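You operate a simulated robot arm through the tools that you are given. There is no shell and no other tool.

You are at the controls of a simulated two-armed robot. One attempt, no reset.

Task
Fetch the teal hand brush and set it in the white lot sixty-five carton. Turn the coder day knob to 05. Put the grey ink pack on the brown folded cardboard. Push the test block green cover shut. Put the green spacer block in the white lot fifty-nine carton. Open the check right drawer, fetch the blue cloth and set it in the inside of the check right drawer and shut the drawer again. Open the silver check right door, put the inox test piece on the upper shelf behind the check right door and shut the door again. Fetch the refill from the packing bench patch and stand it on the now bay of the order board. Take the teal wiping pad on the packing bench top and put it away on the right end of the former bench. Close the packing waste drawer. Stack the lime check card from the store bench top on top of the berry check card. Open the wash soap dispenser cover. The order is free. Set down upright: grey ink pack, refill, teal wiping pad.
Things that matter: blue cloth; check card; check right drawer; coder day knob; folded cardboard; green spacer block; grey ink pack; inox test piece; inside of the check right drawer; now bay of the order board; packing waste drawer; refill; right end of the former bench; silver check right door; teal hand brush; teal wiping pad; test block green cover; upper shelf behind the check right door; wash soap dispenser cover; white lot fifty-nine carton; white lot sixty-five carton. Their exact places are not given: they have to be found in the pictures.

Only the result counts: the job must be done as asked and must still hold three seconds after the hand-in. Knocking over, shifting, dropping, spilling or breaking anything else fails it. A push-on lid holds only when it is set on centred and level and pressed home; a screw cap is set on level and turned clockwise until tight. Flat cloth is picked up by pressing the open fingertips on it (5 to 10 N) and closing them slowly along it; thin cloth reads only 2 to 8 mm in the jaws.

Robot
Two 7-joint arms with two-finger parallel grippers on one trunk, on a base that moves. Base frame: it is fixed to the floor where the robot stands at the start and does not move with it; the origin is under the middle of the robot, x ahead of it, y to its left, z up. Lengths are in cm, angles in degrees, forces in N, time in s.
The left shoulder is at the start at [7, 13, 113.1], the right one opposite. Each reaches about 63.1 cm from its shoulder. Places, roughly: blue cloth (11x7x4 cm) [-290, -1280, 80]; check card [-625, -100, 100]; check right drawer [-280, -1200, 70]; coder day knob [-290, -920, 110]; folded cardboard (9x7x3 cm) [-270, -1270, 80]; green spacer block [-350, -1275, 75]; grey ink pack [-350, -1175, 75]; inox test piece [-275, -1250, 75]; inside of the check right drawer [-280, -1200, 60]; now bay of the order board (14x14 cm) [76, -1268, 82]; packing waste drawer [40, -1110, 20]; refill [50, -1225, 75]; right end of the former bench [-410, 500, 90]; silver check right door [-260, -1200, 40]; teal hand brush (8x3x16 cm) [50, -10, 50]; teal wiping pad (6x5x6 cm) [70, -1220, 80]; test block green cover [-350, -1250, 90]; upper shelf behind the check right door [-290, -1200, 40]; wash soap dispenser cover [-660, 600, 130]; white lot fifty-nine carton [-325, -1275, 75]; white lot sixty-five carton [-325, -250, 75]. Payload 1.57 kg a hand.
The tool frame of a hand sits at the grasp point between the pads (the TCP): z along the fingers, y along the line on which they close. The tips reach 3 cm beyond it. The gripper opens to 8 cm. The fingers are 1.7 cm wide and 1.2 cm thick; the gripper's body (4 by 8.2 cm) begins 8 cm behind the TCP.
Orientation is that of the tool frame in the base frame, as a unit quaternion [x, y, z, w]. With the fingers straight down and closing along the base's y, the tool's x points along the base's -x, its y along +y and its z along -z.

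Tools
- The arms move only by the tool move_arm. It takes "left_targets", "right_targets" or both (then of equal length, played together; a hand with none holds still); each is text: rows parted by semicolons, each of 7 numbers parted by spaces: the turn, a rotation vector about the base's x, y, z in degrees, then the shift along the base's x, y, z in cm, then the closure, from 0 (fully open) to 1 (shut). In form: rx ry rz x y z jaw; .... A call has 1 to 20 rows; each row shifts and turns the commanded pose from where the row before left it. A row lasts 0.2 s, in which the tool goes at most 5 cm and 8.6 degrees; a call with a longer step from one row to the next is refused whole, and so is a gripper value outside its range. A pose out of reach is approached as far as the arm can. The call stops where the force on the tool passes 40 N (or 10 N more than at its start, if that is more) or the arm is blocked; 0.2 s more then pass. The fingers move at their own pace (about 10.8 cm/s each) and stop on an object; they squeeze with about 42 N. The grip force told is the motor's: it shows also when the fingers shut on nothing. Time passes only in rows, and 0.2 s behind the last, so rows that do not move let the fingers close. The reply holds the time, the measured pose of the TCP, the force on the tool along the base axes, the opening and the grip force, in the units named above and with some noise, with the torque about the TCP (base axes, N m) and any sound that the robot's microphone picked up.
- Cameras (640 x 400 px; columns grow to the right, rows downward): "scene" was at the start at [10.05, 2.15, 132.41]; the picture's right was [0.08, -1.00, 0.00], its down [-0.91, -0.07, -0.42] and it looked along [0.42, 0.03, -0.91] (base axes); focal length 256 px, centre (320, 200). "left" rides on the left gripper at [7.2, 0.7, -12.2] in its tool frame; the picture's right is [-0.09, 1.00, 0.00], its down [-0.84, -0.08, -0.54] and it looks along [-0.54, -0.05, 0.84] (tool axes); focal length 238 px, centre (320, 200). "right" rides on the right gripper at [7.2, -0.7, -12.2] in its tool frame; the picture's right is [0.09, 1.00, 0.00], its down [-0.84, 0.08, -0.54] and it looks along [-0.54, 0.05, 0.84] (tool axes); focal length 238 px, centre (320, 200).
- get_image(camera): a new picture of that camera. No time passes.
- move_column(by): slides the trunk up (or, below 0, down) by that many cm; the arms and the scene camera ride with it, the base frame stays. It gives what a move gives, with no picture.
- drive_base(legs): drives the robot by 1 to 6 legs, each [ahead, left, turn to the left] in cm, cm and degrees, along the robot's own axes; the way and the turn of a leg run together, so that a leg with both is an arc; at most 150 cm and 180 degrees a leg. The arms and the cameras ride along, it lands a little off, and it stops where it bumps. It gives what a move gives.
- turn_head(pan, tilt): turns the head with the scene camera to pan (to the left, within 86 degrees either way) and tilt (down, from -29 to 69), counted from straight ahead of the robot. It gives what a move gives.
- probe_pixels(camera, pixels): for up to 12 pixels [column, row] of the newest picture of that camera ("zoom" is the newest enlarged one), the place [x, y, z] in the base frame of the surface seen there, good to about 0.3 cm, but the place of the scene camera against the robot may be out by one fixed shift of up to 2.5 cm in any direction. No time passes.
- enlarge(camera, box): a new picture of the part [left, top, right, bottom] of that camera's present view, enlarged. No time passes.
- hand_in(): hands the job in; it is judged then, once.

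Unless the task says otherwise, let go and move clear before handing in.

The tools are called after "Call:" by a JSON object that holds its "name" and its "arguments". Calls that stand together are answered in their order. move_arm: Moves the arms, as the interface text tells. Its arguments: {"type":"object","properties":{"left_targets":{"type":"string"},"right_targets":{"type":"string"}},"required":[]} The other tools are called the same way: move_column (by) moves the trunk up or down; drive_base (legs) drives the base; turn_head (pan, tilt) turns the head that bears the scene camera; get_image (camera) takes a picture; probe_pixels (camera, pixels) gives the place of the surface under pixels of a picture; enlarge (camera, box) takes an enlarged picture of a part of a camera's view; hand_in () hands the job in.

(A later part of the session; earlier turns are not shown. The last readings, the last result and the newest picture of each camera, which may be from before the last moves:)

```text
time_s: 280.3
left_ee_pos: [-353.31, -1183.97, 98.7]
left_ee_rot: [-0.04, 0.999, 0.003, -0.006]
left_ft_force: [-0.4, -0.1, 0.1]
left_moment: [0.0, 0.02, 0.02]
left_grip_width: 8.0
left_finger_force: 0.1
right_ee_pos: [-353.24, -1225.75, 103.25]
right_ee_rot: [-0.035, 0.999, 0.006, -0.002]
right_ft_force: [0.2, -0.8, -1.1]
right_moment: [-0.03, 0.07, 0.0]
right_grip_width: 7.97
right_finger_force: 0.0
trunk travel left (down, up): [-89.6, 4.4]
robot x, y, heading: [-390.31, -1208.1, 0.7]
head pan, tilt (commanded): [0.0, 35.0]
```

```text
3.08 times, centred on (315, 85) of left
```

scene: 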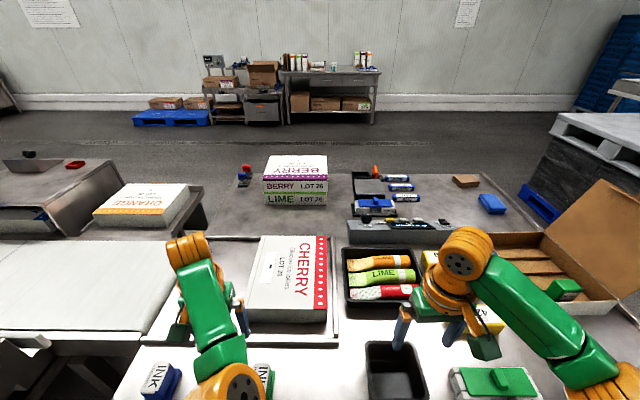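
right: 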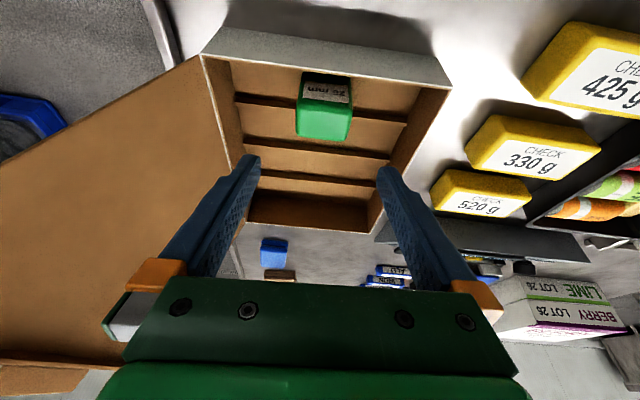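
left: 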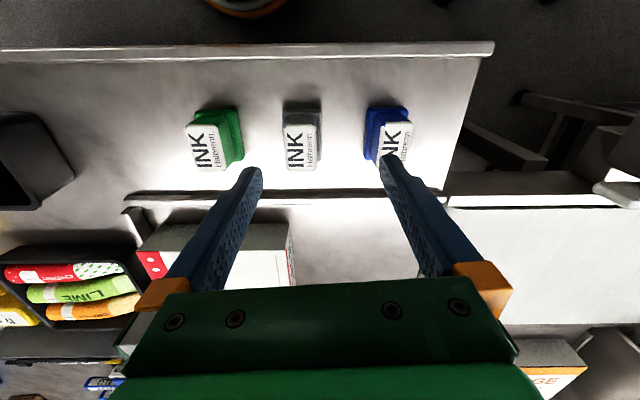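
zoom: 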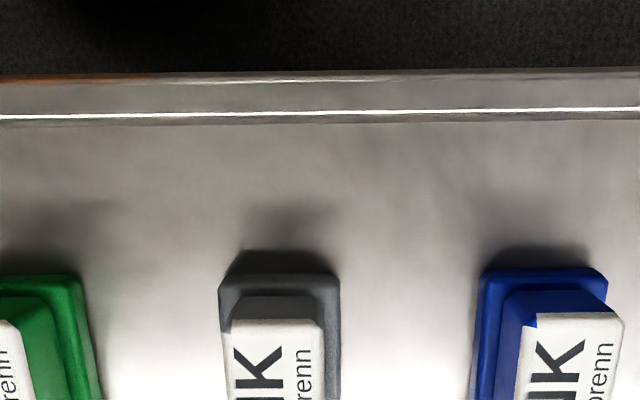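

Call:
{"name": "enlarge", "arguments": {"camera": "left", "box": [270, 90, 340, 180]}}

Call:
{"name": "probe_pixels", "arguments": {"camera": "left", "pixels": [[300, 145], [288, 130], [313, 128], [289, 166], [315, 166], [284, 110], [320, 110], [287, 150], [320, 130], [300, 105]]}}

```text
4.44 times, centred on (305, 135) of left
```

zoom: 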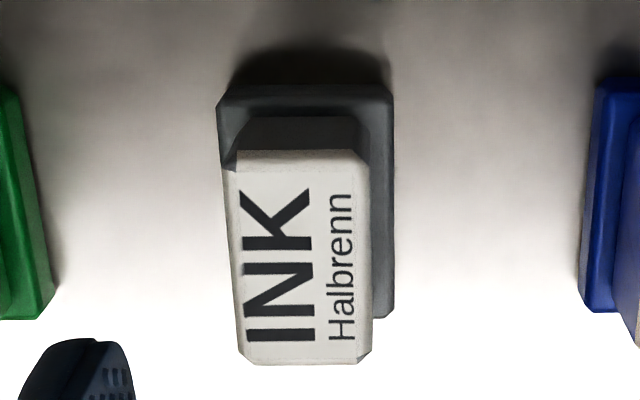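

```text
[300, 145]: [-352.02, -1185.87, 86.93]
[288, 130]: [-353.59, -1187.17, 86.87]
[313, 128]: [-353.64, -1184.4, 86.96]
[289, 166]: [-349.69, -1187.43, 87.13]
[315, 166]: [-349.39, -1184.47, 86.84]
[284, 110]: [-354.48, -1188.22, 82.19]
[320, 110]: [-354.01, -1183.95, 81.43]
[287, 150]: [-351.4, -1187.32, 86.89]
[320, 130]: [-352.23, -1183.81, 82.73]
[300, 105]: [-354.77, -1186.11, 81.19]
```

The pack is unmoved: centre (-351.6,-1185.85), top 86.95. I'll centre at height and check the reading before going down.

Call:
{"name": "move_arm", "arguments": {"left_targets": "0 0 0 0.9 -0.9 0 0; 0 0 0 0.8 -0.95 0 0; 0 0 0 0 0 -3 0; 0 0 0 0 0 -3 0; 0 0 0 0 0 0 0"}}

```text
time_s: 281.5
left_ee_pos: [-352.24, -1185.94, 93.1]
left_ee_rot: [-0.039, 0.999, 0.002, -0.004]
left_ft_force: [0.3, 0.1, -0.1]
left_moment: [0.04, 0.0, 0.01]
left_grip_width: 8.0
left_finger_force: 0.1
right_ee_pos: [-353.78, -1225.8, 103.66]
right_ee_rot: [-0.034, 0.999, 0.005, 0.0]
right_ft_force: [1.1, -1.1, 0.2]
right_moment: [0.02, 0.03, -0.02]
right_grip_width: 8.0
right_finger_force: 0.1
trunk travel left (down, up): [-89.6, 4.4]
robot x, y, heading: [-390.61, -1207.95, 0.9]
head pan, tilt (commanded): [0.0, 35.0]
```

The hand is at (-352.2,-1185.9), as planned. I'll go down to z 86.2 and close.

Call:
{"name": "move_arm", "arguments": {"left_targets": "0 0 0 0.3 0.05 -2.5 0; 0 0 0 0.3 0.05 -2.5 0; 0 0 0 0 0 -1.8 0; 0 0 0 0 0 0 0; 0 0 0 0 0 0 0.3; 0 0 0 0 0 0 0.5; 0 0 0 0 0 0 0.8; 0 0 0 0 0 0 1; 0 0 0 0 0 0 1"}}

Call:
{"name": "get_image", "arguments": {"camera": "left"}}

```text
time_s: 283.5
left_ee_pos: [-351.53, -1185.64, 86.28]
left_ee_rot: [-0.04, 0.999, 0.002, -0.003]
left_ft_force: [-0.2, -0.6, -0.8]
left_moment: [-0.02, 0.03, -0.03]
left_grip_width: 3.37
left_finger_force: 41.6
right_ee_pos: [-353.89, -1225.75, 103.73]
right_ee_rot: [-0.035, 0.999, 0.005, 0.001]
right_ft_force: [0.1, -0.4, -0.3]
right_moment: [0.04, 0.0, 0.0]
right_grip_width: 7.99
right_finger_force: 0.2
trunk travel left (down, up): [-89.6, 4.4]
robot x, y, heading: [-390.8, -1208.45, 0.8]
head pan, tilt (commanded): [0.0, 35.0]
```

```text
taken
```

left: 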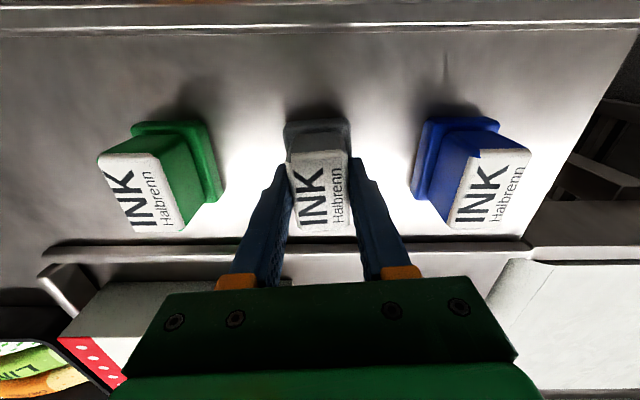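

The grey pack is held (3.37 cm). I'll lift it, back off, strafe right along the back to clear the bench end, turn to face +y, and strafe to the cardboard corner.

Call:
{"name": "move_arm", "arguments": {"left_targets": "0 0 0 0 0 2 1; 0 0 0 0 0 3 1; 0 0 0 0 0 3 1; 0 0 0 0 0 2 1; 0 0 0 0 0 0 1"}}

Call:
{"name": "drive_base", "arguments": {"legs": [[-22, 0, 0], [0, -134, 0], [0, 0, 89], [0, -148, 0]]}}

Call:
{"name": "get_image", "arguments": {"camera": "scene"}}

Call:
{"name": "get_image", "arguments": {"camera": "left"}}

```text
time_s: 284.7
left_ee_pos: [-351.53, -1185.7, 96.23]
left_ee_rot: [-0.04, 0.999, 0.001, -0.002]
left_ft_force: [0.2, -0.2, -2.3]
left_moment: [-0.01, 0.02, 0.0]
left_grip_width: 3.35
left_finger_force: 41.5
right_ee_pos: [-353.73, -1225.74, 103.63]
right_ee_rot: [-0.034, 0.999, 0.005, 0.001]
right_ft_force: [-1.5, 0.0, -0.4]
right_moment: [-0.01, -0.01, 0.02]
right_grip_width: 7.99
right_finger_force: 0.1
trunk travel left (down, up): [-89.6, 4.4]
robot x, y, heading: [-390.33, -1208.17, 0.9]
head pan, tilt (commanded): [0.0, 35.0]
```

```text
time_s: 303.4
left_ee_pos: [-284.16, -1303.34, 96.17]
left_ee_rot: [0.731, -0.682, 0.001, 0.004]
left_ft_force: [-0.5, 0.0, -1.8]
left_moment: [0.02, -0.02, 0.0]
left_grip_width: 3.34
left_finger_force: 41.5
right_ee_pos: [-244.07, -1306.01, 103.64]
right_ee_rot: [0.727, -0.686, -0.005, 0.003]
right_ft_force: [-0.8, 0.2, 0.3]
right_moment: [-0.02, -0.02, 0.02]
right_grip_width: 7.98
right_finger_force: 0.1
trunk travel left (down, up): [-89.6, 4.4]
robot x, y, heading: [-261.91, -1342.73, 90.1]
head pan, tilt (commanded): [0.0, 35.0]
```

```text
taken
```

scene: 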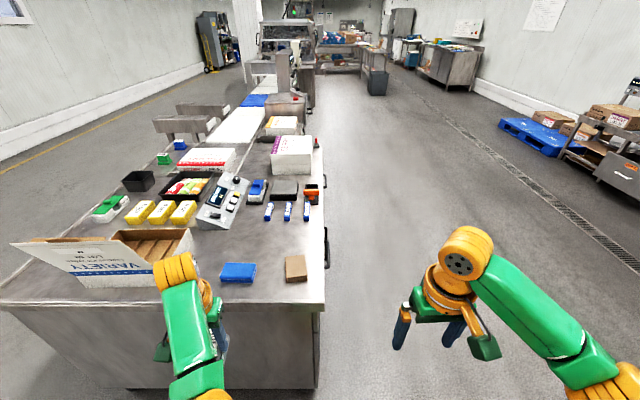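

```text
taken
```

left: 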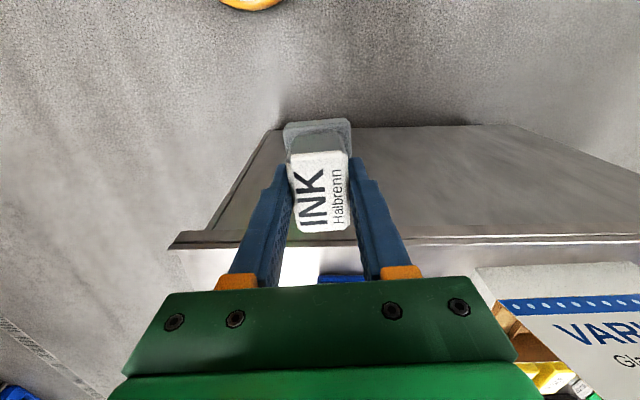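

The cardboard (296,268) and the cloth (238,272) are just ahead. I'll enlarge and probe them.

Call:
{"name": "enlarge", "arguments": {"camera": "scene", "box": [200, 240, 330, 310]}}

Call:
{"name": "probe_pixels", "arguments": {"camera": "scene", "pixels": [[296, 266], [287, 258], [304, 258], [290, 275], [305, 275], [296, 281], [238, 270], [225, 265], [254, 265], [222, 276], [252, 278], [238, 281]]}}

```text
4.92 times, centred on (265, 275) of scene
```

zoom: 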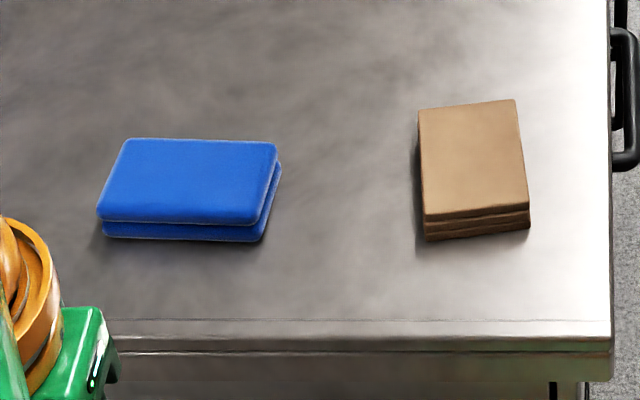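

```text
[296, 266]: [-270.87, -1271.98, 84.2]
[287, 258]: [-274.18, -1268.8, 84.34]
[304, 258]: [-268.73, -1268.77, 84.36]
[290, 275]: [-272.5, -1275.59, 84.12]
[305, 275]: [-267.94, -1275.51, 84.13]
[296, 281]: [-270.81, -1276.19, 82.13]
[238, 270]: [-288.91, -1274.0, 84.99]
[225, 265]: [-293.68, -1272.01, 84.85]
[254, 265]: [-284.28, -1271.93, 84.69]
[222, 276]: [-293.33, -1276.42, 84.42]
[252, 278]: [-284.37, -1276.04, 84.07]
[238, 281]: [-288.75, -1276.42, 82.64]
```

The cardboard's true centre is about (-270.1,-1273.9), top z 83.7. I'll strafe right 14 cm and go ahead 29 cm so the pack hangs over it.

Call:
{"name": "drive_base", "arguments": {"legs": [[0, -14, 0], [29, 0, 0]]}}

Call:
{"name": "get_image", "arguments": {"camera": "left"}}

Call:
{"name": "get_image", "arguments": {"camera": "scene"}}

```text
time_s: 306.4
left_ee_pos: [-270.22, -1274.66, 96.31]
left_ee_rot: [0.732, -0.681, 0.001, 0.002]
left_ft_force: [0.1, 0.1, -1.9]
left_moment: [0.0, 0.0, 0.0]
left_grip_width: 3.35
left_finger_force: 41.3
right_ee_pos: [-230.18, -1277.32, 103.78]
right_ee_rot: [0.727, -0.686, -0.006, 0.001]
right_ft_force: [0.4, 0.7, 0.3]
right_moment: [0.05, -0.02, 0.0]
right_grip_width: 7.99
right_finger_force: 0.0
trunk travel left (down, up): [-89.6, 4.4]
robot x, y, heading: [-248.26, -1313.86, 90.0]
head pan, tilt (commanded): [0.0, 35.0]
```

```text
taken
```

left: 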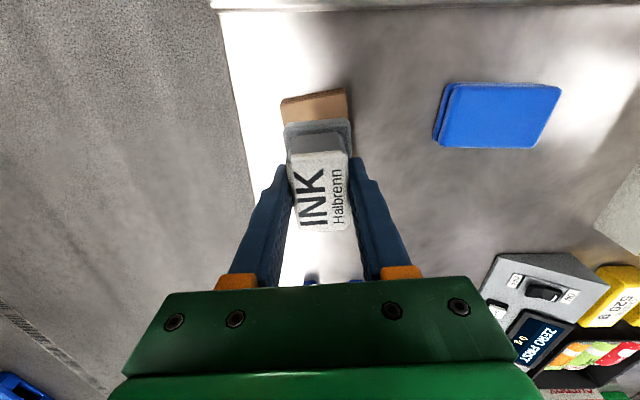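

```text
taken
```

scene: 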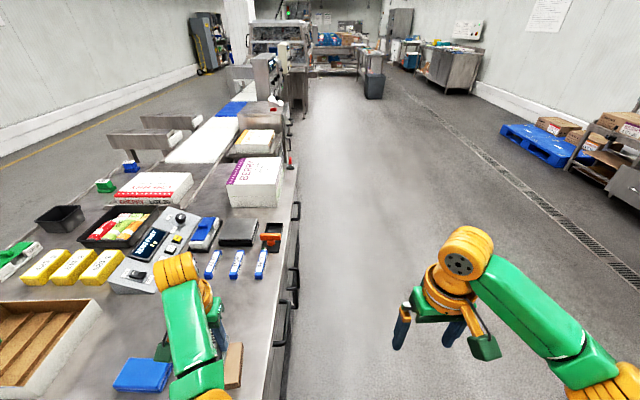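

The cardboard's near edge is visible at (315,105) behind the pack. I'll probe its visible edges for the exact centre, plus the cloth.

Call:
{"name": "probe_pixels", "arguments": {"camera": "left", "pixels": [[288, 103], [344, 97], [315, 95], [347, 112], [284, 112], [495, 115], [450, 85], [560, 90], [440, 140], [535, 145], [490, 85], [450, 145]]}}

Call:
{"name": "enlarge", "arguments": {"camera": "left", "box": [260, 70, 380, 180]}}

```text
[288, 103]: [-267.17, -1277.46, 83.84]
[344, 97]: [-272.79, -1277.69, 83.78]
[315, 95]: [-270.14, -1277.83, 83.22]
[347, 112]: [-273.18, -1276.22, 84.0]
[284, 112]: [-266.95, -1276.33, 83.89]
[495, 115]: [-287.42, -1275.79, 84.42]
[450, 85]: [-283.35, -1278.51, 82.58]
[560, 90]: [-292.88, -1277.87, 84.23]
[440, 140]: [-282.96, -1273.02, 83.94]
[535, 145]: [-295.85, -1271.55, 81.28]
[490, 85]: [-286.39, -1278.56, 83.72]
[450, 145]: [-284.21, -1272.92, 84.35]
```

```text
3.64 times, centred on (320, 125) of left
```

zoom: 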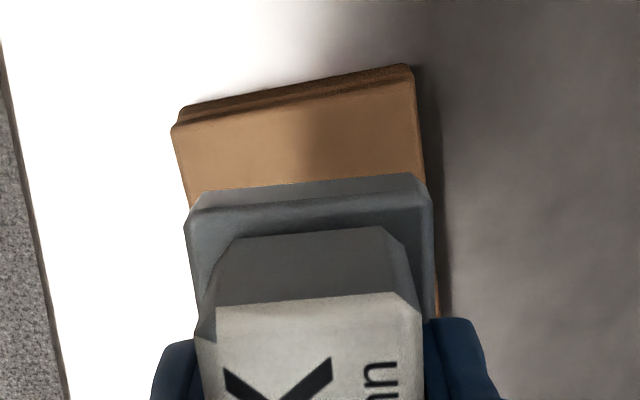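

The cardboard's centre is about (-270.5,-1273.6), top 83.8. I'll shift 1 cm forward and lower the pack to just above contact, then feel for it.

Call:
{"name": "move_arm", "arguments": {"left_targets": "0 0 0 -0.3 1.0 0 1; 0 0 0 0 0 -2.5 1; 0 0 0 0 0 -2.5 1; 0 0 0 0 0 -1.5 1; 0 0 0 0 0 0 1"}}

Call:
{"name": "get_image", "arguments": {"camera": "left"}}

```text
time_s: 307.6
left_ee_pos: [-270.61, -1273.47, 89.77]
left_ee_rot: [0.732, -0.682, 0.001, 0.003]
left_ft_force: [-0.1, -0.9, -2.1]
left_moment: [0.01, 0.0, 0.02]
left_grip_width: 3.36
left_finger_force: 41.4
right_ee_pos: [-230.22, -1277.1, 103.58]
right_ee_rot: [0.727, -0.686, -0.005, 0.003]
right_ft_force: [-0.3, 0.5, 0.0]
right_moment: [-0.02, 0.01, -0.01]
right_grip_width: 7.99
right_finger_force: 0.1
trunk travel left (down, up): [-89.6, 4.4]
robot x, y, heading: [-248.27, -1313.72, 90.2]
head pan, tilt (commanded): [0.0, 35.0]
```

```text
taken
```

left: 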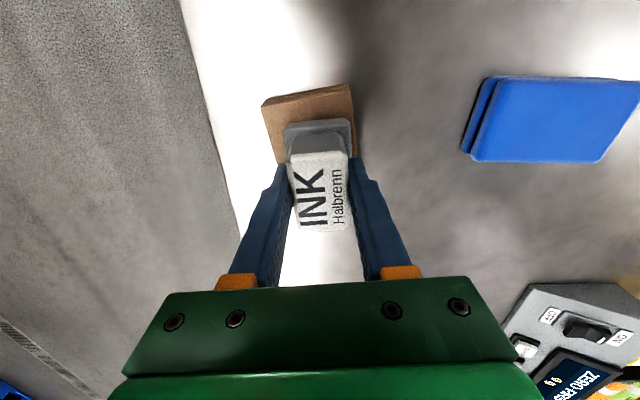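

The pack sits slightly to the -x side of the cardboard, so I'll shift +0.4 in x and lower in small steps until it touches.

Call:
{"name": "move_arm", "arguments": {"left_targets": "0 0 0 0.4 0.1 0 1; 0 0 0 0 0 -0.4 1; 0 0 0 0 0 -0.3 1; 0 0 0 0 0 -0.2 1; 0 0 0 0 0 0 1"}}

```text
time_s: 308.8
left_ee_pos: [-270.26, -1273.46, 89.13]
left_ee_rot: [0.732, -0.681, -0.001, 0.002]
left_ft_force: [-2.0, 3.7, 10.4]
left_moment: [0.03, -0.05, -0.01]
left_grip_width: 3.36
left_finger_force: 41.0
right_ee_pos: [-230.13, -1277.2, 103.68]
right_ee_rot: [0.727, -0.686, -0.005, 0.003]
right_ft_force: [-0.1, -0.8, -0.1]
right_moment: [0.01, -0.03, 0.03]
right_grip_width: 8.02
right_finger_force: 0.0
trunk travel left (down, up): [-89.6, 4.4]
robot x, y, heading: [-248.28, -1313.92, 90.3]
head pan, tilt (commanded): [0.0, 35.0]
```

Contact: 10 N upward at z 89.1. I'll open gently and lift straight up.

Call:
{"name": "move_arm", "arguments": {"left_targets": "0 0 0 0 0 0 0.5; 0 0 0 0 0 0 0.4; 0 0 0 0 0 0 0.2; 0 0 0 0 0 0 0; 0 0 0 0 0 0 0; 0 0 0 0 0 2.5 0; 0 0 0 0 0 3 0; 0 0 0 0 0 2.5 0; 0 0 0 0 0 0 0"}}

Call:
{"name": "get_image", "arguments": {"camera": "left"}}

```text
time_s: 310.8
left_ee_pos: [-270.01, -1273.3, 96.91]
left_ee_rot: [0.731, -0.682, 0.0, 0.003]
left_ft_force: [-0.3, -1.1, 0.3]
left_moment: [0.0, -0.03, 0.0]
left_grip_width: 8.0
left_finger_force: 0.1
right_ee_pos: [-230.18, -1277.02, 103.64]
right_ee_rot: [0.727, -0.687, -0.005, 0.002]
right_ft_force: [-0.3, -0.2, 0.3]
right_moment: [0.0, 0.01, 0.01]
right_grip_width: 7.99
right_finger_force: 0.2
trunk travel left (down, up): [-89.6, 4.4]
robot x, y, heading: [-248.3, -1314.36, 90.2]
head pan, tilt (commanded): [0.0, 35.0]
```

```text
taken
```

left: 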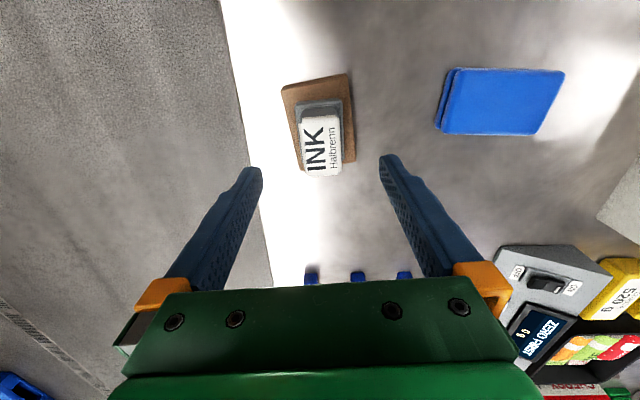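

The grey pack stands upright on the cardboard. Next is the cloth (centre about (-287.5,-1275.7), about 10 × 6.2 cm, top 84.5). I'll strafe left 18 cm and yaw the left hand -90° so the jaws close across its narrow side.

Call:
{"name": "drive_base", "arguments": {"legs": [[0, 18, 0]]}}

Call:
{"name": "move_arm", "arguments": {"left_targets": "0 0 -8.2 0 0 0 0; 0 0 -8.2 0 0 0 0; 0 0 -8.2 0 0 0 0; 0 0 -8.2 0 0 0 0; 0 0 -8.2 0 0 0 0; 0 0 -8.2 0 0 0 0; 0 0 -8.2 0 0 0 0; 0 0 -8.2 0 0 0 0; 0 0 -8.2 0 0 0 0; 0 0 -8.2 0 0 0 0; 0 0 -4 0 0 0 0; 0 0 0 0 0 0 0"}}

Call:
{"name": "get_image", "arguments": {"camera": "left"}}

```text
time_s: 312.3
left_ee_pos: [-287.76, -1273.34, 96.88]
left_ee_rot: [0.732, -0.681, 0.0, 0.005]
left_ft_force: [0.1, -0.2, -0.2]
left_moment: [0.02, 0.03, 0.01]
left_grip_width: 7.99
left_finger_force: 0.1
right_ee_pos: [-247.85, -1277.07, 103.54]
right_ee_rot: [0.727, -0.686, -0.006, 0.004]
right_ft_force: [0.1, 0.4, 0.8]
right_moment: [-0.04, 0.0, 0.01]
right_grip_width: 8.0
right_finger_force: 0.0
trunk travel left (down, up): [-89.6, 4.4]
robot x, y, heading: [-266.16, -1314.19, 89.9]
head pan, tilt (commanded): [0.0, 35.0]
```

```text
time_s: 314.9
left_ee_pos: [-287.96, -1273.37, 96.92]
left_ee_rot: [-0.071, 0.997, 0.002, -0.002]
left_ft_force: [-0.7, 0.6, -0.9]
left_moment: [0.0, 0.01, 0.03]
left_grip_width: 8.01
left_finger_force: 0.0
right_ee_pos: [-248.09, -1277.15, 103.66]
right_ee_rot: [0.727, -0.687, -0.005, 0.002]
right_ft_force: [0.4, -0.5, 0.2]
right_moment: [-0.01, 0.0, 0.0]
right_grip_width: 7.99
right_finger_force: 0.1
trunk travel left (down, up): [-89.6, 4.4]
robot x, y, heading: [-266.3, -1314.31, 90.2]
head pan, tilt (commanded): [0.0, 35.0]
```

```text
taken
```

left: 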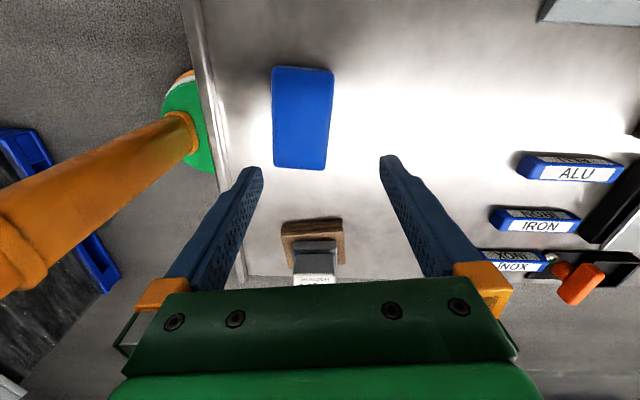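

Call:
{"name": "probe_pixels", "arguments": {"camera": "left", "pixels": [[302, 115], [273, 70], [333, 72], [275, 165], [326, 167], [303, 68], [302, 167], [273, 115], [330, 115], [310, 225], [315, 270]]}}

Call:
{"name": "enlarge", "arguments": {"camera": "left", "box": [240, 50, 370, 180]}}

```text
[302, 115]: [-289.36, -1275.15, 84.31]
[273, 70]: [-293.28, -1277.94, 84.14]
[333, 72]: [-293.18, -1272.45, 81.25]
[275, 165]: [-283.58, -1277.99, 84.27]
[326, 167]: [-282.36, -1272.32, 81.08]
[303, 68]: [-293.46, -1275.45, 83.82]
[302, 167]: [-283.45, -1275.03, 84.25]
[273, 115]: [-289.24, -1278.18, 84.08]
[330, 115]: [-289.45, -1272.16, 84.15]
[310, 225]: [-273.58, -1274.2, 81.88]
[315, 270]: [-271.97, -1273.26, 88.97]
```

```text
3.08 times, centred on (305, 115) of left
```

zoom: 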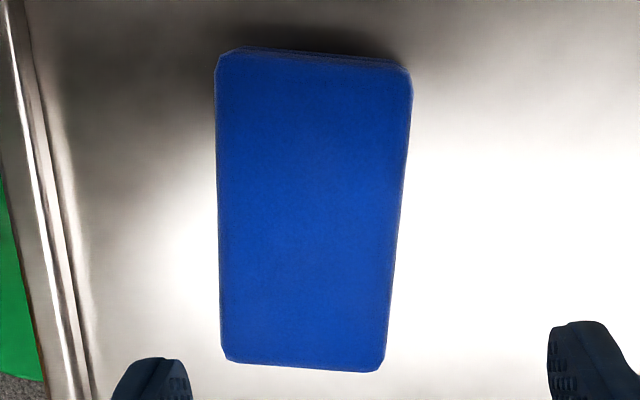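

The cloth spans y -1278.3 to -1272.1 and x -293.6 to -283.4. I'll correct the remaining 8° yaw, centre on it, and descend with the fingers straddling the 6.2 cm width.

Call:
{"name": "move_arm", "arguments": {"left_targets": "0 0 -8 -0.5 -1.8 0 0; 0 0 0 0 0 -3 0; 0 0 0 0 0 -3 0; 0 0 0 0 0 -2 0; 0 0 0 0 0 0 0"}}

Call:
{"name": "get_image", "arguments": {"camera": "left"}}

```text
time_s: 316.1
left_ee_pos: [-288.54, -1275.21, 88.91]
left_ee_rot: [-0.001, 1.0, 0.002, -0.002]
left_ft_force: [0.0, 0.1, 0.8]
left_moment: [0.01, -0.02, 0.03]
left_grip_width: 7.99
left_finger_force: 0.0
right_ee_pos: [-248.08, -1277.18, 103.59]
right_ee_rot: [0.727, -0.686, -0.005, 0.003]
right_ft_force: [0.3, 0.7, 0.2]
right_moment: [0.01, -0.03, 0.01]
right_grip_width: 8.0
right_finger_force: 0.0
trunk travel left (down, up): [-89.6, 4.4]
robot x, y, heading: [-266.19, -1313.68, 90.2]
head pan, tilt (commanded): [0.0, 35.0]
```

```text
taken
```

left: 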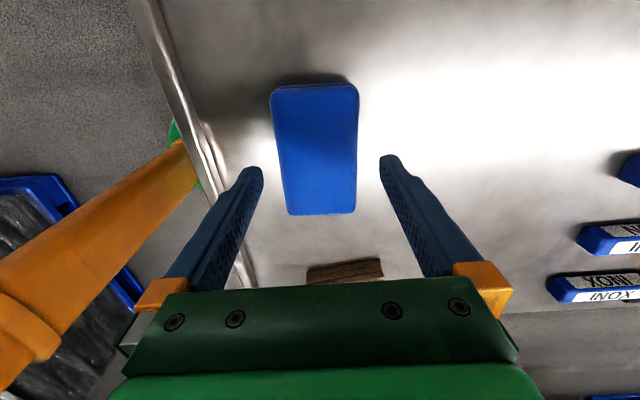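

The cloth is well centred between the fingers. I'll go down to z 84.5 and close slowly.

Call:
{"name": "move_arm", "arguments": {"left_targets": "0 0 0 0 0 -2.2 0; 0 0 0 0 0 -2.1 0; 0 0 0 0 0 0 0; 0 0 0 0 0 0 0.1; 0 0 0 0 0 0 0.2; 0 0 0 0 0 0 0.35; 0 0 0 0 0 0 0.6; 0 0 0 0 0 0 1; 0 0 0 0 0 0 1; 0 0 0 0 0 0 1"}}

Call:
{"name": "get_image", "arguments": {"camera": "left"}}

```text
time_s: 318.3
left_ee_pos: [-288.43, -1275.14, 84.5]
left_ee_rot: [0.0, 1.0, 0.002, -0.003]
left_ft_force: [0.3, -0.2, -0.1]
left_moment: [-0.03, 0.03, -0.07]
left_grip_width: 6.13
left_finger_force: 42.1
right_ee_pos: [-248.15, -1277.15, 103.68]
right_ee_rot: [0.727, -0.687, -0.005, 0.002]
right_ft_force: [0.0, -0.1, 0.1]
right_moment: [-0.04, 0.0, -0.01]
right_grip_width: 7.99
right_finger_force: 0.1
trunk travel left (down, up): [-89.6, 4.4]
robot x, y, heading: [-265.99, -1313.6, 90.2]
head pan, tilt (commanded): [0.0, 35.0]
```

```text
taken
```

left: 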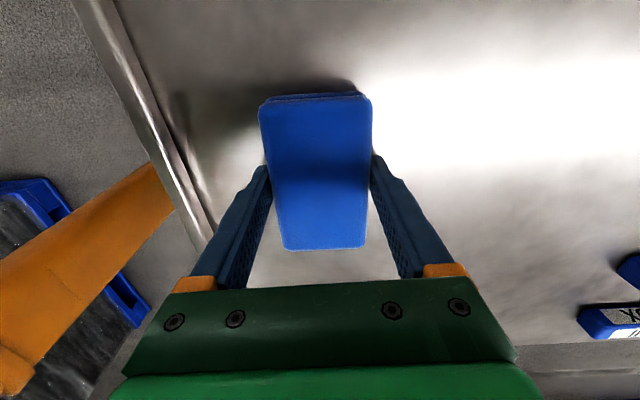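

The cloth is held at 6.13 cm. I'll lift it and drive around the front corner to face the right-hand drawer.

Call:
{"name": "move_arm", "arguments": {"left_targets": "0 0 0 0 0 2 1; 0 0 0 0 0 3 1; 0 0 0 0 0 3 1; 0 0 0 0 0 3 1; 0 0 0 0 0 0 1"}}

Call:
{"name": "drive_base", "arguments": {"legs": [[-22, 0, 0], [0, -70, 0], [0, 0, 90], [0, -126, 0]]}}

Call:
{"name": "turn_head", "arguments": {"pan": 0, "tilt": 45}}

Call:
{"name": "get_image", "arguments": {"camera": "scene"}}

```text
time_s: 319.5
left_ee_pos: [-288.49, -1275.2, 95.66]
left_ee_rot: [0.0, 1.0, 0.001, -0.003]
left_ft_force: [-0.5, -0.8, -0.8]
left_moment: [-0.03, -0.02, -0.02]
left_grip_width: 6.11
left_finger_force: 42.1
right_ee_pos: [-248.16, -1277.13, 103.61]
right_ee_rot: [0.727, -0.686, -0.005, 0.004]
right_ft_force: [-0.9, -0.1, 0.3]
right_moment: [-0.05, 0.08, 0.01]
right_grip_width: 8.02
right_finger_force: 0.1
trunk travel left (down, up): [-89.6, 4.4]
robot x, y, heading: [-266.4, -1313.73, 90.1]
head pan, tilt (commanded): [0.0, 35.0]
```

```text
time_s: 334.4
left_ee_pos: [-235.53, -1230.99, 95.6]
left_ee_rot: [0.709, -0.705, 0.001, 0.003]
left_ft_force: [0.6, 0.7, -0.1]
left_moment: [0.02, 0.0, 0.01]
left_grip_width: 6.08
left_finger_force: 42.2
right_ee_pos: [-233.77, -1190.65, 103.59]
right_ee_rot: [0.999, 0.032, -0.002, 0.005]
right_ft_force: [0.6, 0.4, 0.0]
right_moment: [-0.02, 0.01, -0.01]
right_grip_width: 8.0
right_finger_force: 0.2
trunk travel left (down, up): [-89.6, 4.4]
robot x, y, heading: [-196.51, -1208.66, -179.6]
head pan, tilt (commanded): [0.0, 35.0]
```

```text
time_s: 335.2
left_ee_pos: [-235.52, -1230.94, 95.61]
left_ee_rot: [0.709, -0.705, 0.001, 0.004]
left_ft_force: [-0.5, -0.7, -0.4]
left_moment: [-0.01, -0.01, -0.01]
left_grip_width: 6.11
left_finger_force: 41.2
right_ee_pos: [-233.72, -1190.47, 103.56]
right_ee_rot: [0.999, 0.031, -0.002, 0.005]
right_ft_force: [0.4, -0.1, -0.4]
right_moment: [-0.01, 0.01, 0.01]
right_grip_width: 8.0
right_finger_force: 0.0
trunk travel left (down, up): [-89.6, 4.4]
robot x, y, heading: [-196.74, -1208.86, -179.6]
head pan, tilt (commanded): [0.0, 45.0]
```

```text
taken
```

scene: 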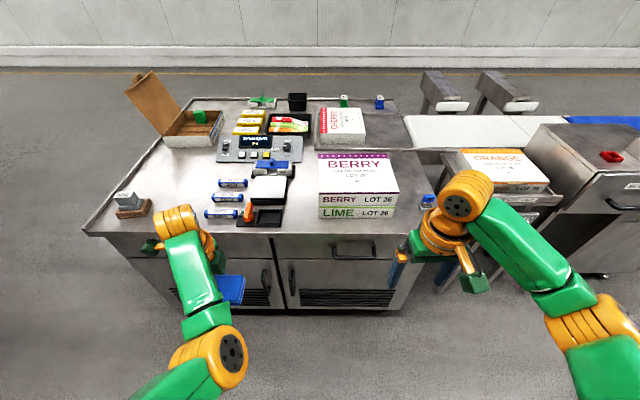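

The bench front with the right drawer (handle (353,250)) and right door (handle (292,282)) is ahead. I'll enlarge and probe the handles.

Call:
{"name": "enlarge", "arguments": {"camera": "scene", "box": [250, 220, 420, 320]}}

Call:
{"name": "probe_pixels", "arguments": {"camera": "scene", "pixels": [[353, 256], [335, 250], [372, 248], [353, 242], [335, 256], [372, 256], [292, 270], [294, 285], [296, 294], [290, 266], [270, 248], [275, 240]]}}

```text
3.76 times, centred on (335, 270) of scene
```

zoom: 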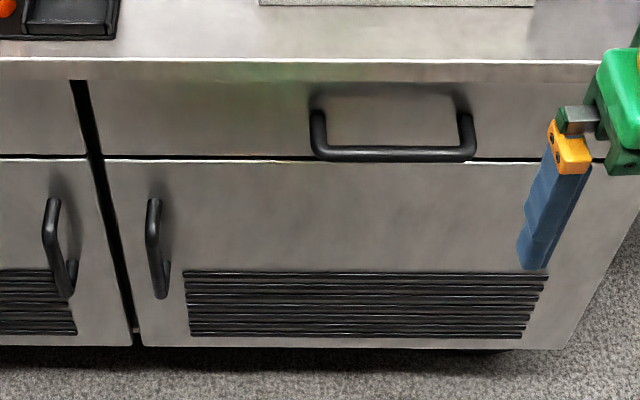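

```text
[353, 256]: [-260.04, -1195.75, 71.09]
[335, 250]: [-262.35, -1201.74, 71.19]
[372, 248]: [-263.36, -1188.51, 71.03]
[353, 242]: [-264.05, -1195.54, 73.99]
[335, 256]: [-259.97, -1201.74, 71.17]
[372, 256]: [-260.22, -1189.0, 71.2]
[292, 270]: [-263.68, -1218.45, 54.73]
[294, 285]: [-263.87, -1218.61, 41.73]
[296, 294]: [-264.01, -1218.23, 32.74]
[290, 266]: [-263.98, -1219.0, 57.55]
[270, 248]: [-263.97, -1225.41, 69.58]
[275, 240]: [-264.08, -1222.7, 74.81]
```

The drawer bar is at true (-259.5, y -1204 to -1190.5, z 70.6) and horizontal, so I need the right hand pointing forward with jaws closing vertically. I'll lower the trunk in two steps while keeping the cloth hand high.

Call:
{"name": "move_column", "arguments": {"by": -15}}

Call:
{"name": "move_arm", "arguments": {"left_targets": "0 0 0 0 0 3 1; 0 0 0 0 0 3 1; 0 0 0 0 0 3 1; 0 0 0 0 0 3 1; 0 0 0 0 0 0 1"}}

Call:
{"name": "move_column", "arguments": {"by": -15}}

Call:
{"name": "move_arm", "arguments": {"left_targets": "0 0 0 0 0 3 1; 0 0 0 0 0 3 1; 0 0 0 0 0 3 1; 0 0 0 0 0 3 1; 0 0 0 0 0 0 1"}}

```text
time_s: 336.9
left_ee_pos: [-235.47, -1231.01, 80.6]
left_ee_rot: [0.71, -0.704, 0.0, 0.003]
left_ft_force: [-0.4, 0.2, -0.7]
left_moment: [-0.03, 0.01, 0.0]
left_grip_width: 6.09
left_finger_force: 41.8
right_ee_pos: [-233.78, -1190.44, 88.59]
right_ee_rot: [0.999, 0.032, -0.002, 0.006]
right_ft_force: [0.0, 0.4, 0.6]
right_moment: [0.05, 0.0, -0.02]
right_grip_width: 8.01
right_finger_force: 0.0
trunk travel left (down, up): [-74.6, 19.4]
robot x, y, heading: [-196.94, -1208.28, -179.4]
head pan, tilt (commanded): [0.0, 45.0]
```

```text
time_s: 338.1
left_ee_pos: [-237.6, -1232.58, 91.64]
left_ee_rot: [0.709, -0.706, 0.001, 0.004]
left_ft_force: [-0.4, 0.5, -0.9]
left_moment: [0.02, 0.07, 0.02]
left_grip_width: 6.09
left_finger_force: 41.9
left hand out of reach, approached as far as the arm can: row 2, 3, 4
right_ee_pos: [-233.68, -1190.44, 88.69]
right_ee_rot: [0.999, 0.032, -0.001, 0.005]
right_ft_force: [1.5, 0.4, 0.4]
right_moment: [0.01, -0.01, 0.02]
right_grip_width: 7.99
right_finger_force: 0.1
trunk travel left (down, up): [-74.6, 19.4]
robot x, y, heading: [-196.64, -1208.56, -179.4]
head pan, tilt (commanded): [0.0, 45.0]
```

```text
time_s: 339.9
left_ee_pos: [-237.54, -1232.49, 76.68]
left_ee_rot: [0.709, -0.705, 0.001, 0.003]
left_ft_force: [0.5, -0.9, -0.3]
left_moment: [-0.05, 0.03, 0.02]
left_grip_width: 6.1
left_finger_force: 42.1
right_ee_pos: [-233.72, -1190.52, 73.66]
right_ee_rot: [0.999, 0.032, -0.001, 0.005]
right_ft_force: [0.3, -0.3, 0.4]
right_moment: [0.0, -0.01, 0.03]
right_grip_width: 7.98
right_finger_force: 0.0
trunk travel left (down, up): [-59.6, 34.4]
robot x, y, heading: [-196.86, -1208.59, -179.2]
head pan, tilt (commanded): [0.0, 45.0]
```

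```text
time_s: 341.1
left_ee_pos: [-237.83, -1232.7, 88.65]
left_ee_rot: [0.709, -0.705, 0.0, 0.003]
left_ft_force: [0.6, -1.1, -0.8]
left_moment: [0.0, 0.01, -0.02]
left_grip_width: 6.06
left_finger_force: 41.6
left hand out of reach, approached as far as the arm can: row 1
right_ee_pos: [-233.74, -1190.55, 73.62]
right_ee_rot: [0.999, 0.031, -0.001, 0.006]
right_ft_force: [-0.3, 1.2, 0.2]
right_moment: [0.01, -0.01, -0.02]
right_grip_width: 8.06
right_finger_force: 0.1
trunk travel left (down, up): [-59.6, 34.4]
robot x, y, heading: [-196.95, -1208.24, -179.4]
head pan, tilt (commanded): [0.0, 45.0]
```

The cloth is high (z 88.7) and still held. Now I'll pitch the right hand forward and bring it in front of the drawer bar.

Call:
{"name": "move_arm", "arguments": {"right_targets": "0 8.2 -0.3 -1.8 -0.6 -0.25 0; 0 8.2 -0.3 -1.8 -0.6 -0.25 0; 0 8.2 -0.3 -1.8 -0.6 -0.25 0; 0 8.2 -0.3 -1.8 -0.6 -0.25 0; 0 8.2 -0.3 -1.8 -0.6 -0.25 0; 0 8.2 -0.3 -1.8 -0.6 -0.25 0; 0 8.2 -0.3 -1.8 -0.6 -0.25 0; 0 8.2 -0.3 -1.8 -0.6 -0.25 0; 0 8.2 -0.3 -1.8 -0.6 -0.25 0; 0 8.2 -0.3 -1.8 -0.6 -0.25 0; 0 8 -0.3 -1.8 -0.6 -0.25 0; 0 0 0 0 0 0 0"}}

Call:
{"name": "get_image", "arguments": {"camera": "right"}}

```text
time_s: 343.7
left_ee_pos: [-237.84, -1232.92, 88.64]
left_ee_rot: [0.71, -0.705, 0.001, 0.002]
left_ft_force: [0.6, 0.2, -0.8]
left_moment: [0.03, 0.01, -0.01]
left_grip_width: 6.08
left_finger_force: 41.9
right_ee_pos: [-252.88, -1196.29, 71.09]
right_ee_rot: [0.725, -0.009, -0.688, -0.026]
right_ft_force: [0.1, 0.4, -0.5]
right_moment: [0.02, 0.0, 0.05]
right_grip_width: 7.98
right_finger_force: 0.0
right hand out of reach, approached as far as the arm can: row 11
trunk travel left (down, up): [-59.6, 34.4]
robot x, y, heading: [-196.83, -1208.03, -179.5]
head pan, tilt (commanded): [0.0, 45.0]
```

```text
taken
```

right: 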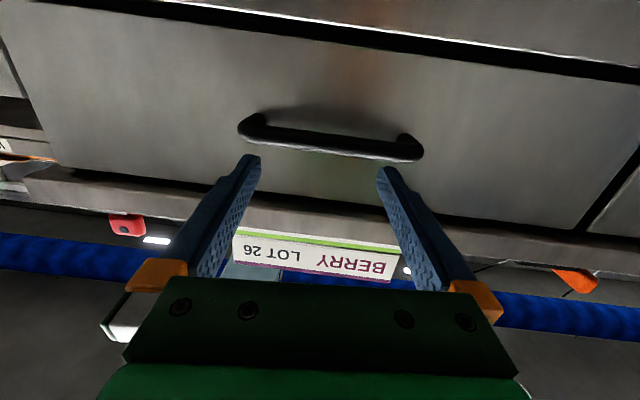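

The bar is straight ahead (330,138). Now I'll roll the hand 90° about its pointing axis so the jaws close vertically.

Call:
{"name": "move_arm", "arguments": {"right_targets": "8.2 0 0 0 0 0 0; 8.2 0 0 0 0 0 0; 8.2 0 0 0 0 0 0; 8.2 0 0 0 0 0 0; 8.2 0 0 0 0 0 0; 8.2 0 0 0 0 0 0; 8.2 0 0 0 0 0 0; 8.2 0 0 0 0 0 0; 8.2 0 0 0 0 0 0; 8.2 0 0 0 0 0 0; 8 0 0 0 0 0 0; 0 0 0 0 0 0 0"}}

Call:
{"name": "get_image", "arguments": {"camera": "right"}}

```text
time_s: 346.3
left_ee_pos: [-237.78, -1232.84, 88.64]
left_ee_rot: [0.71, -0.705, 0.001, 0.003]
left_ft_force: [0.3, 0.5, 0.4]
left_moment: [0.0, 0.0, 0.01]
left_grip_width: 6.09
left_finger_force: 42.5
right_ee_pos: [-252.88, -1196.26, 71.09]
right_ee_rot: [-0.494, -0.481, 0.491, 0.533]
right_ft_force: [0.4, 0.2, 0.4]
right_moment: [0.01, -0.02, 0.04]
right_grip_width: 8.0
right_finger_force: 0.1
trunk travel left (down, up): [-59.6, 34.4]
robot x, y, heading: [-197.02, -1208.57, -179.4]
head pan, tilt (commanded): [0.0, 45.0]
```

```text
taken
```

right: 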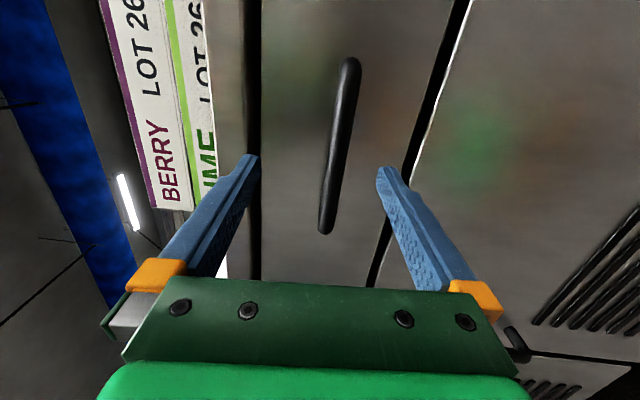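

The jaws now close vertically (tool y is along -z). I'll probe the bar from this view.

Call:
{"name": "probe_pixels", "arguments": {"camera": "right", "pixels": [[340, 145], [348, 80], [328, 215], [345, 110], [335, 180], [300, 150], [380, 100]]}}

```text
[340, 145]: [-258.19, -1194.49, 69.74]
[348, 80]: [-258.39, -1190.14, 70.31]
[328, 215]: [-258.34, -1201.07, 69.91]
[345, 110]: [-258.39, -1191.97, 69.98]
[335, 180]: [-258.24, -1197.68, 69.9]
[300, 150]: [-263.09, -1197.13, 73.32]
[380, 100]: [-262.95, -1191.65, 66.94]
```

The bar is at z 70.0 with its front face at x -258.3, and the drawer face is at -263.0. I'll drop the hand 1.1 cm to centre on it, then drive 6 cm ahead so the fingers straddle the bar.

Call:
{"name": "move_arm", "arguments": {"right_targets": "0 0 0 0 0 -0.6 0; 0 0 0 0 0 -0.5 0; 0 0 0 0 0 0 0"}}

Call:
{"name": "drive_base", "arguments": {"legs": [[6, 0, 0]]}}

Call:
{"name": "get_image", "arguments": {"camera": "right"}}

```text
time_s: 347.1
left_ee_pos: [-237.72, -1232.92, 88.64]
left_ee_rot: [0.709, -0.705, 0.001, 0.004]
left_ft_force: [0.1, 0.3, -0.4]
left_moment: [-0.02, -0.01, 0.01]
left_grip_width: 6.08
left_finger_force: 41.6
right_ee_pos: [-252.82, -1196.1, 70.07]
right_ee_rot: [-0.495, -0.48, 0.492, 0.532]
right_ft_force: [1.0, -0.2, 0.5]
right_moment: [-0.03, -0.01, 0.0]
right_grip_width: 8.0
right_finger_force: 0.0
trunk travel left (down, up): [-59.6, 34.4]
robot x, y, heading: [-196.93, -1208.32, -179.5]
head pan, tilt (commanded): [0.0, 45.0]
```

```text
time_s: 348.0
left_ee_pos: [-243.76, -1232.85, 88.75]
left_ee_rot: [0.709, -0.705, 0.0, 0.004]
left_ft_force: [0.2, 1.1, -0.3]
left_moment: [0.02, 0.01, -0.01]
left_grip_width: 6.1
left_finger_force: 41.6
right_ee_pos: [-258.85, -1196.25, 70.07]
right_ee_rot: [-0.494, -0.48, 0.492, 0.532]
right_ft_force: [-0.6, 0.2, 0.0]
right_moment: [0.0, 0.03, 0.02]
right_grip_width: 8.01
right_finger_force: 0.1
trunk travel left (down, up): [-59.6, 34.4]
robot x, y, heading: [-202.92, -1208.49, -179.2]
head pan, tilt (commanded): [0.0, 45.0]
```

```text
taken
```

right: 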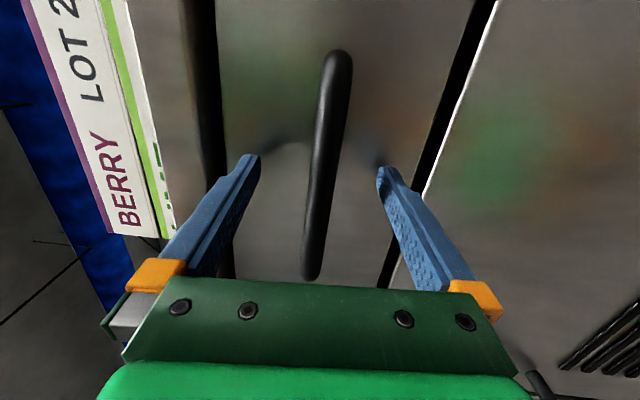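

The fingers straddle the bar (330,170). I'll close on it.

Call:
{"name": "move_arm", "arguments": {"right_targets": "0 0 0 0 0 0 0.3; 0 0 0 0 0 0 0.6; 0 0 0 0 0 0 1; 0 0 0 0 0 0 1; 0 0 0 0 0 0 1"}}

Call:
{"name": "get_image", "arguments": {"camera": "right"}}

```text
time_s: 349.2
left_ee_pos: [-243.66, -1232.9, 88.56]
left_ee_rot: [0.709, -0.705, 0.0, 0.003]
left_ft_force: [0.2, -0.1, 0.0]
left_moment: [-0.04, 0.03, 0.03]
left_grip_width: 6.12
left_finger_force: 42.4
right_ee_pos: [-258.76, -1196.3, 69.99]
right_ee_rot: [-0.495, -0.481, 0.492, 0.531]
right_ft_force: [3.3, -0.2, -2.9]
right_moment: [-0.61, -0.03, -0.09]
right_grip_width: 1.59
right_finger_force: 32.0
trunk travel left (down, up): [-59.6, 34.4]
robot x, y, heading: [-202.64, -1208.31, -179.4]
head pan, tilt (commanded): [0.0, 45.0]
```

```text
taken
```

right: 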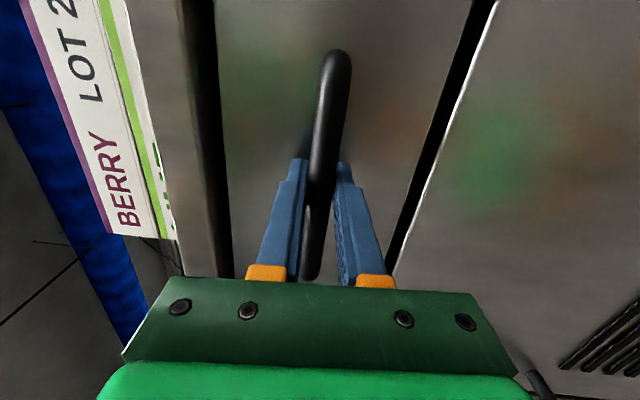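

The bar is held (1.59 cm). I'll pull the drawer open by driving straight back 24 cm.

Call:
{"name": "drive_base", "arguments": {"legs": [[-24, 0, 0]]}}

Call:
{"name": "get_image", "arguments": {"camera": "scene"}}

Call:
{"name": "get_image", "arguments": {"camera": "right"}}

```text
time_s: 351.0
left_ee_pos: [-219.9, -1232.88, 88.48]
left_ee_rot: [0.71, -0.705, 0.001, 0.002]
left_ft_force: [1.2, 0.0, 0.0]
left_moment: [0.0, 0.01, 0.0]
left_grip_width: 6.13
left_finger_force: 41.8
right_ee_pos: [-234.97, -1196.24, 70.08]
right_ee_rot: [-0.493, -0.482, 0.492, 0.532]
right_ft_force: [-1.3, -8.4, -4.4]
right_moment: [-0.52, 0.02, 0.8]
right_grip_width: 1.58
right_finger_force: 31.4
trunk travel left (down, up): [-59.6, 34.4]
robot x, y, heading: [-178.93, -1208.45, -179.3]
head pan, tilt (commanded): [0.0, 45.0]
```

```text
taken
```

scene: 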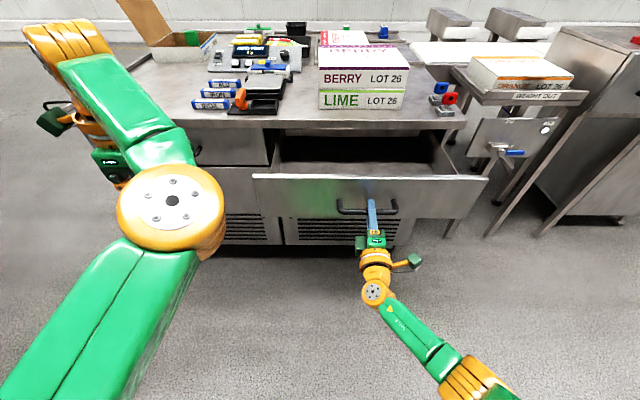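

```text
taken
```

right: 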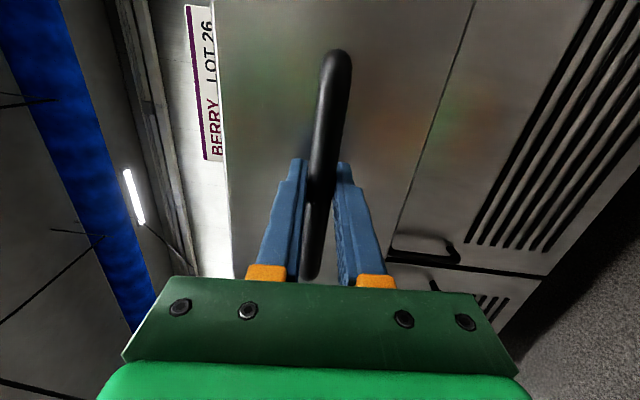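

The drawer is open about 24 cm. I'll probe its interior and edges, then release the bar.

Call:
{"name": "probe_pixels", "arguments": {"camera": "scene", "pixels": [[260, 177], [485, 178], [370, 176], [300, 165], [350, 168], [400, 168], [440, 165], [280, 170], [350, 145], [280, 145], [430, 145], [455, 172]]}}

Call:
{"name": "enlarge", "arguments": {"camera": "scene", "box": [240, 110, 500, 250]}}

```text
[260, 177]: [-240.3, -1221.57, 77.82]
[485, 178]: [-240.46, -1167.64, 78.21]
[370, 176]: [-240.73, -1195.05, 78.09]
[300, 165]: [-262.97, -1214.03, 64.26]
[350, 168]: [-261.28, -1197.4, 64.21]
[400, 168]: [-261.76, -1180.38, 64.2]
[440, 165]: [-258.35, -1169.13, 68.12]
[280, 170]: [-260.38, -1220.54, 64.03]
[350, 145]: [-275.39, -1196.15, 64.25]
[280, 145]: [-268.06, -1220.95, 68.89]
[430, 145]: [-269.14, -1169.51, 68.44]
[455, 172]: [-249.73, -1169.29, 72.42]
```

```text
2.46 times, centred on (370, 180) of scene
```

zoom: 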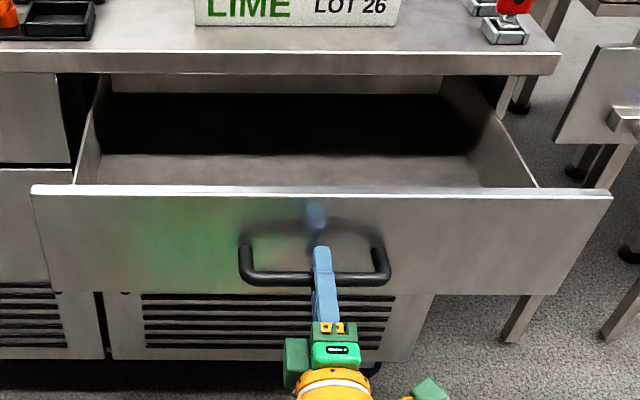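

The interior (true) runs x -241 to -262 reachable from above, y -1222.5 to -1171.5, floor z 63.7, front panel top 77.6. I'll let go of the bar, back the right hand off, and bring it up to vertical beside the drawer.

Call:
{"name": "move_arm", "arguments": {"right_targets": "0 0 0 0 0 0 0.5; 0 0 0 0 0 0 0; 0 0 0 0 0 0 0; 0 0 0 2 0 0 0; 0 0 0 3 0 0 0; 0 0 0 2 0 0 0; -8.2 0 0 0 0 0.5 0; -8.2 0 0 0 0 0.5 0; -8.2 0 0 0 0 0.5 0; -8.2 0 0 0 0 0.5 0; -8.2 0 0 0 0 0.5 0; -8.2 0 0 0 0 0.5 0; -8.2 0 0 0 0 0.5 0; -8.2 0 0 0 0 0.5 0; -8.2 0 0 0 0 0.5 0; -8.2 0 0 0 0 0.5 0; -8 0 0 0 0 0.5 0; 0 0 0 0 0 0 0"}}

Call:
{"name": "get_image", "arguments": {"camera": "scene"}}

```text
time_s: 354.8
left_ee_pos: [-219.95, -1232.71, 88.69]
left_ee_rot: [0.71, -0.704, 0.002, 0.003]
left_ft_force: [-0.4, 0.2, -0.2]
left_moment: [-0.01, 0.0, -0.01]
left_grip_width: 6.08
left_finger_force: 42.0
right_ee_pos: [-227.95, -1196.1, 75.56]
right_ee_rot: [0.725, -0.009, -0.688, -0.026]
right_ft_force: [-0.8, -0.1, 0.3]
right_moment: [0.01, 0.02, 0.01]
right_grip_width: 8.02
right_finger_force: 0.1
trunk travel left (down, up): [-59.6, 34.4]
robot x, y, heading: [-178.87, -1208.45, -179.5]
head pan, tilt (commanded): [0.0, 45.0]
```

```text
taken
```

scene: 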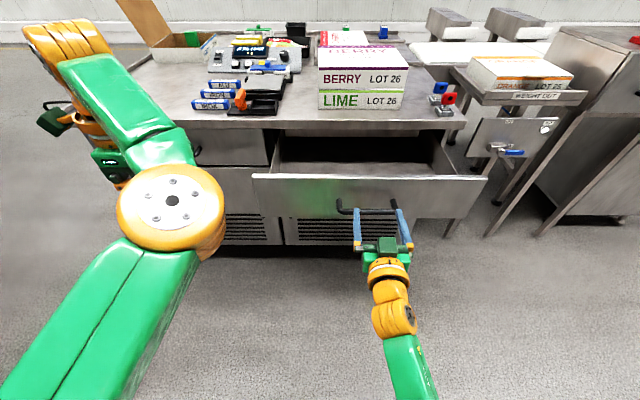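

I'll bring the right hand up and back to straight-down in a path that keeps the arm from folding too tightly.

Call:
{"name": "move_arm", "arguments": {"right_targets": "0 -8 0 0 0.5 1.5 0; 0 -8 0 0 0.5 1.5 0; 0 -8 0 0 0.5 1.5 0; 0 -8 0 0 0.5 1.5 0; 0 -8 0 0 0.5 1.5 0; 0 -8 0 0 0.5 1.5 0; 0 -8 0 1.6 0.5 1.3 0; 0 -8 0 1.6 0.5 1.3 0; 0 -8 0 1.6 0.5 1.3 0; 0 -8 0 1.6 0.5 1.3 0; 0 -7 0 1.6 0.5 1.3 0; 0 0 0 0 0 0 0"}}

```text
time_s: 357.4
left_ee_pos: [-219.9, -1232.81, 88.62]
left_ee_rot: [0.709, -0.705, 0.0, 0.003]
left_ft_force: [-0.5, 0.1, 0.0]
left_moment: [0.0, -0.02, 0.0]
left_grip_width: 6.1
left_finger_force: 42.1
right_ee_pos: [-224.0, -1189.56, 90.11]
right_ee_rot: [1.0, 0.013, 0.001, -0.025]
right_ft_force: [-0.4, 0.6, -0.1]
right_moment: [0.03, -0.01, -0.01]
right_grip_width: 8.01
right_finger_force: 0.1
right hand out of reach, approached as far as the arm can: row 7, 8, 9
trunk travel left (down, up): [-59.6, 34.4]
robot x, y, heading: [-179.34, -1208.34, -179.6]
head pan, tilt (commanded): [0.0, 45.0]
```

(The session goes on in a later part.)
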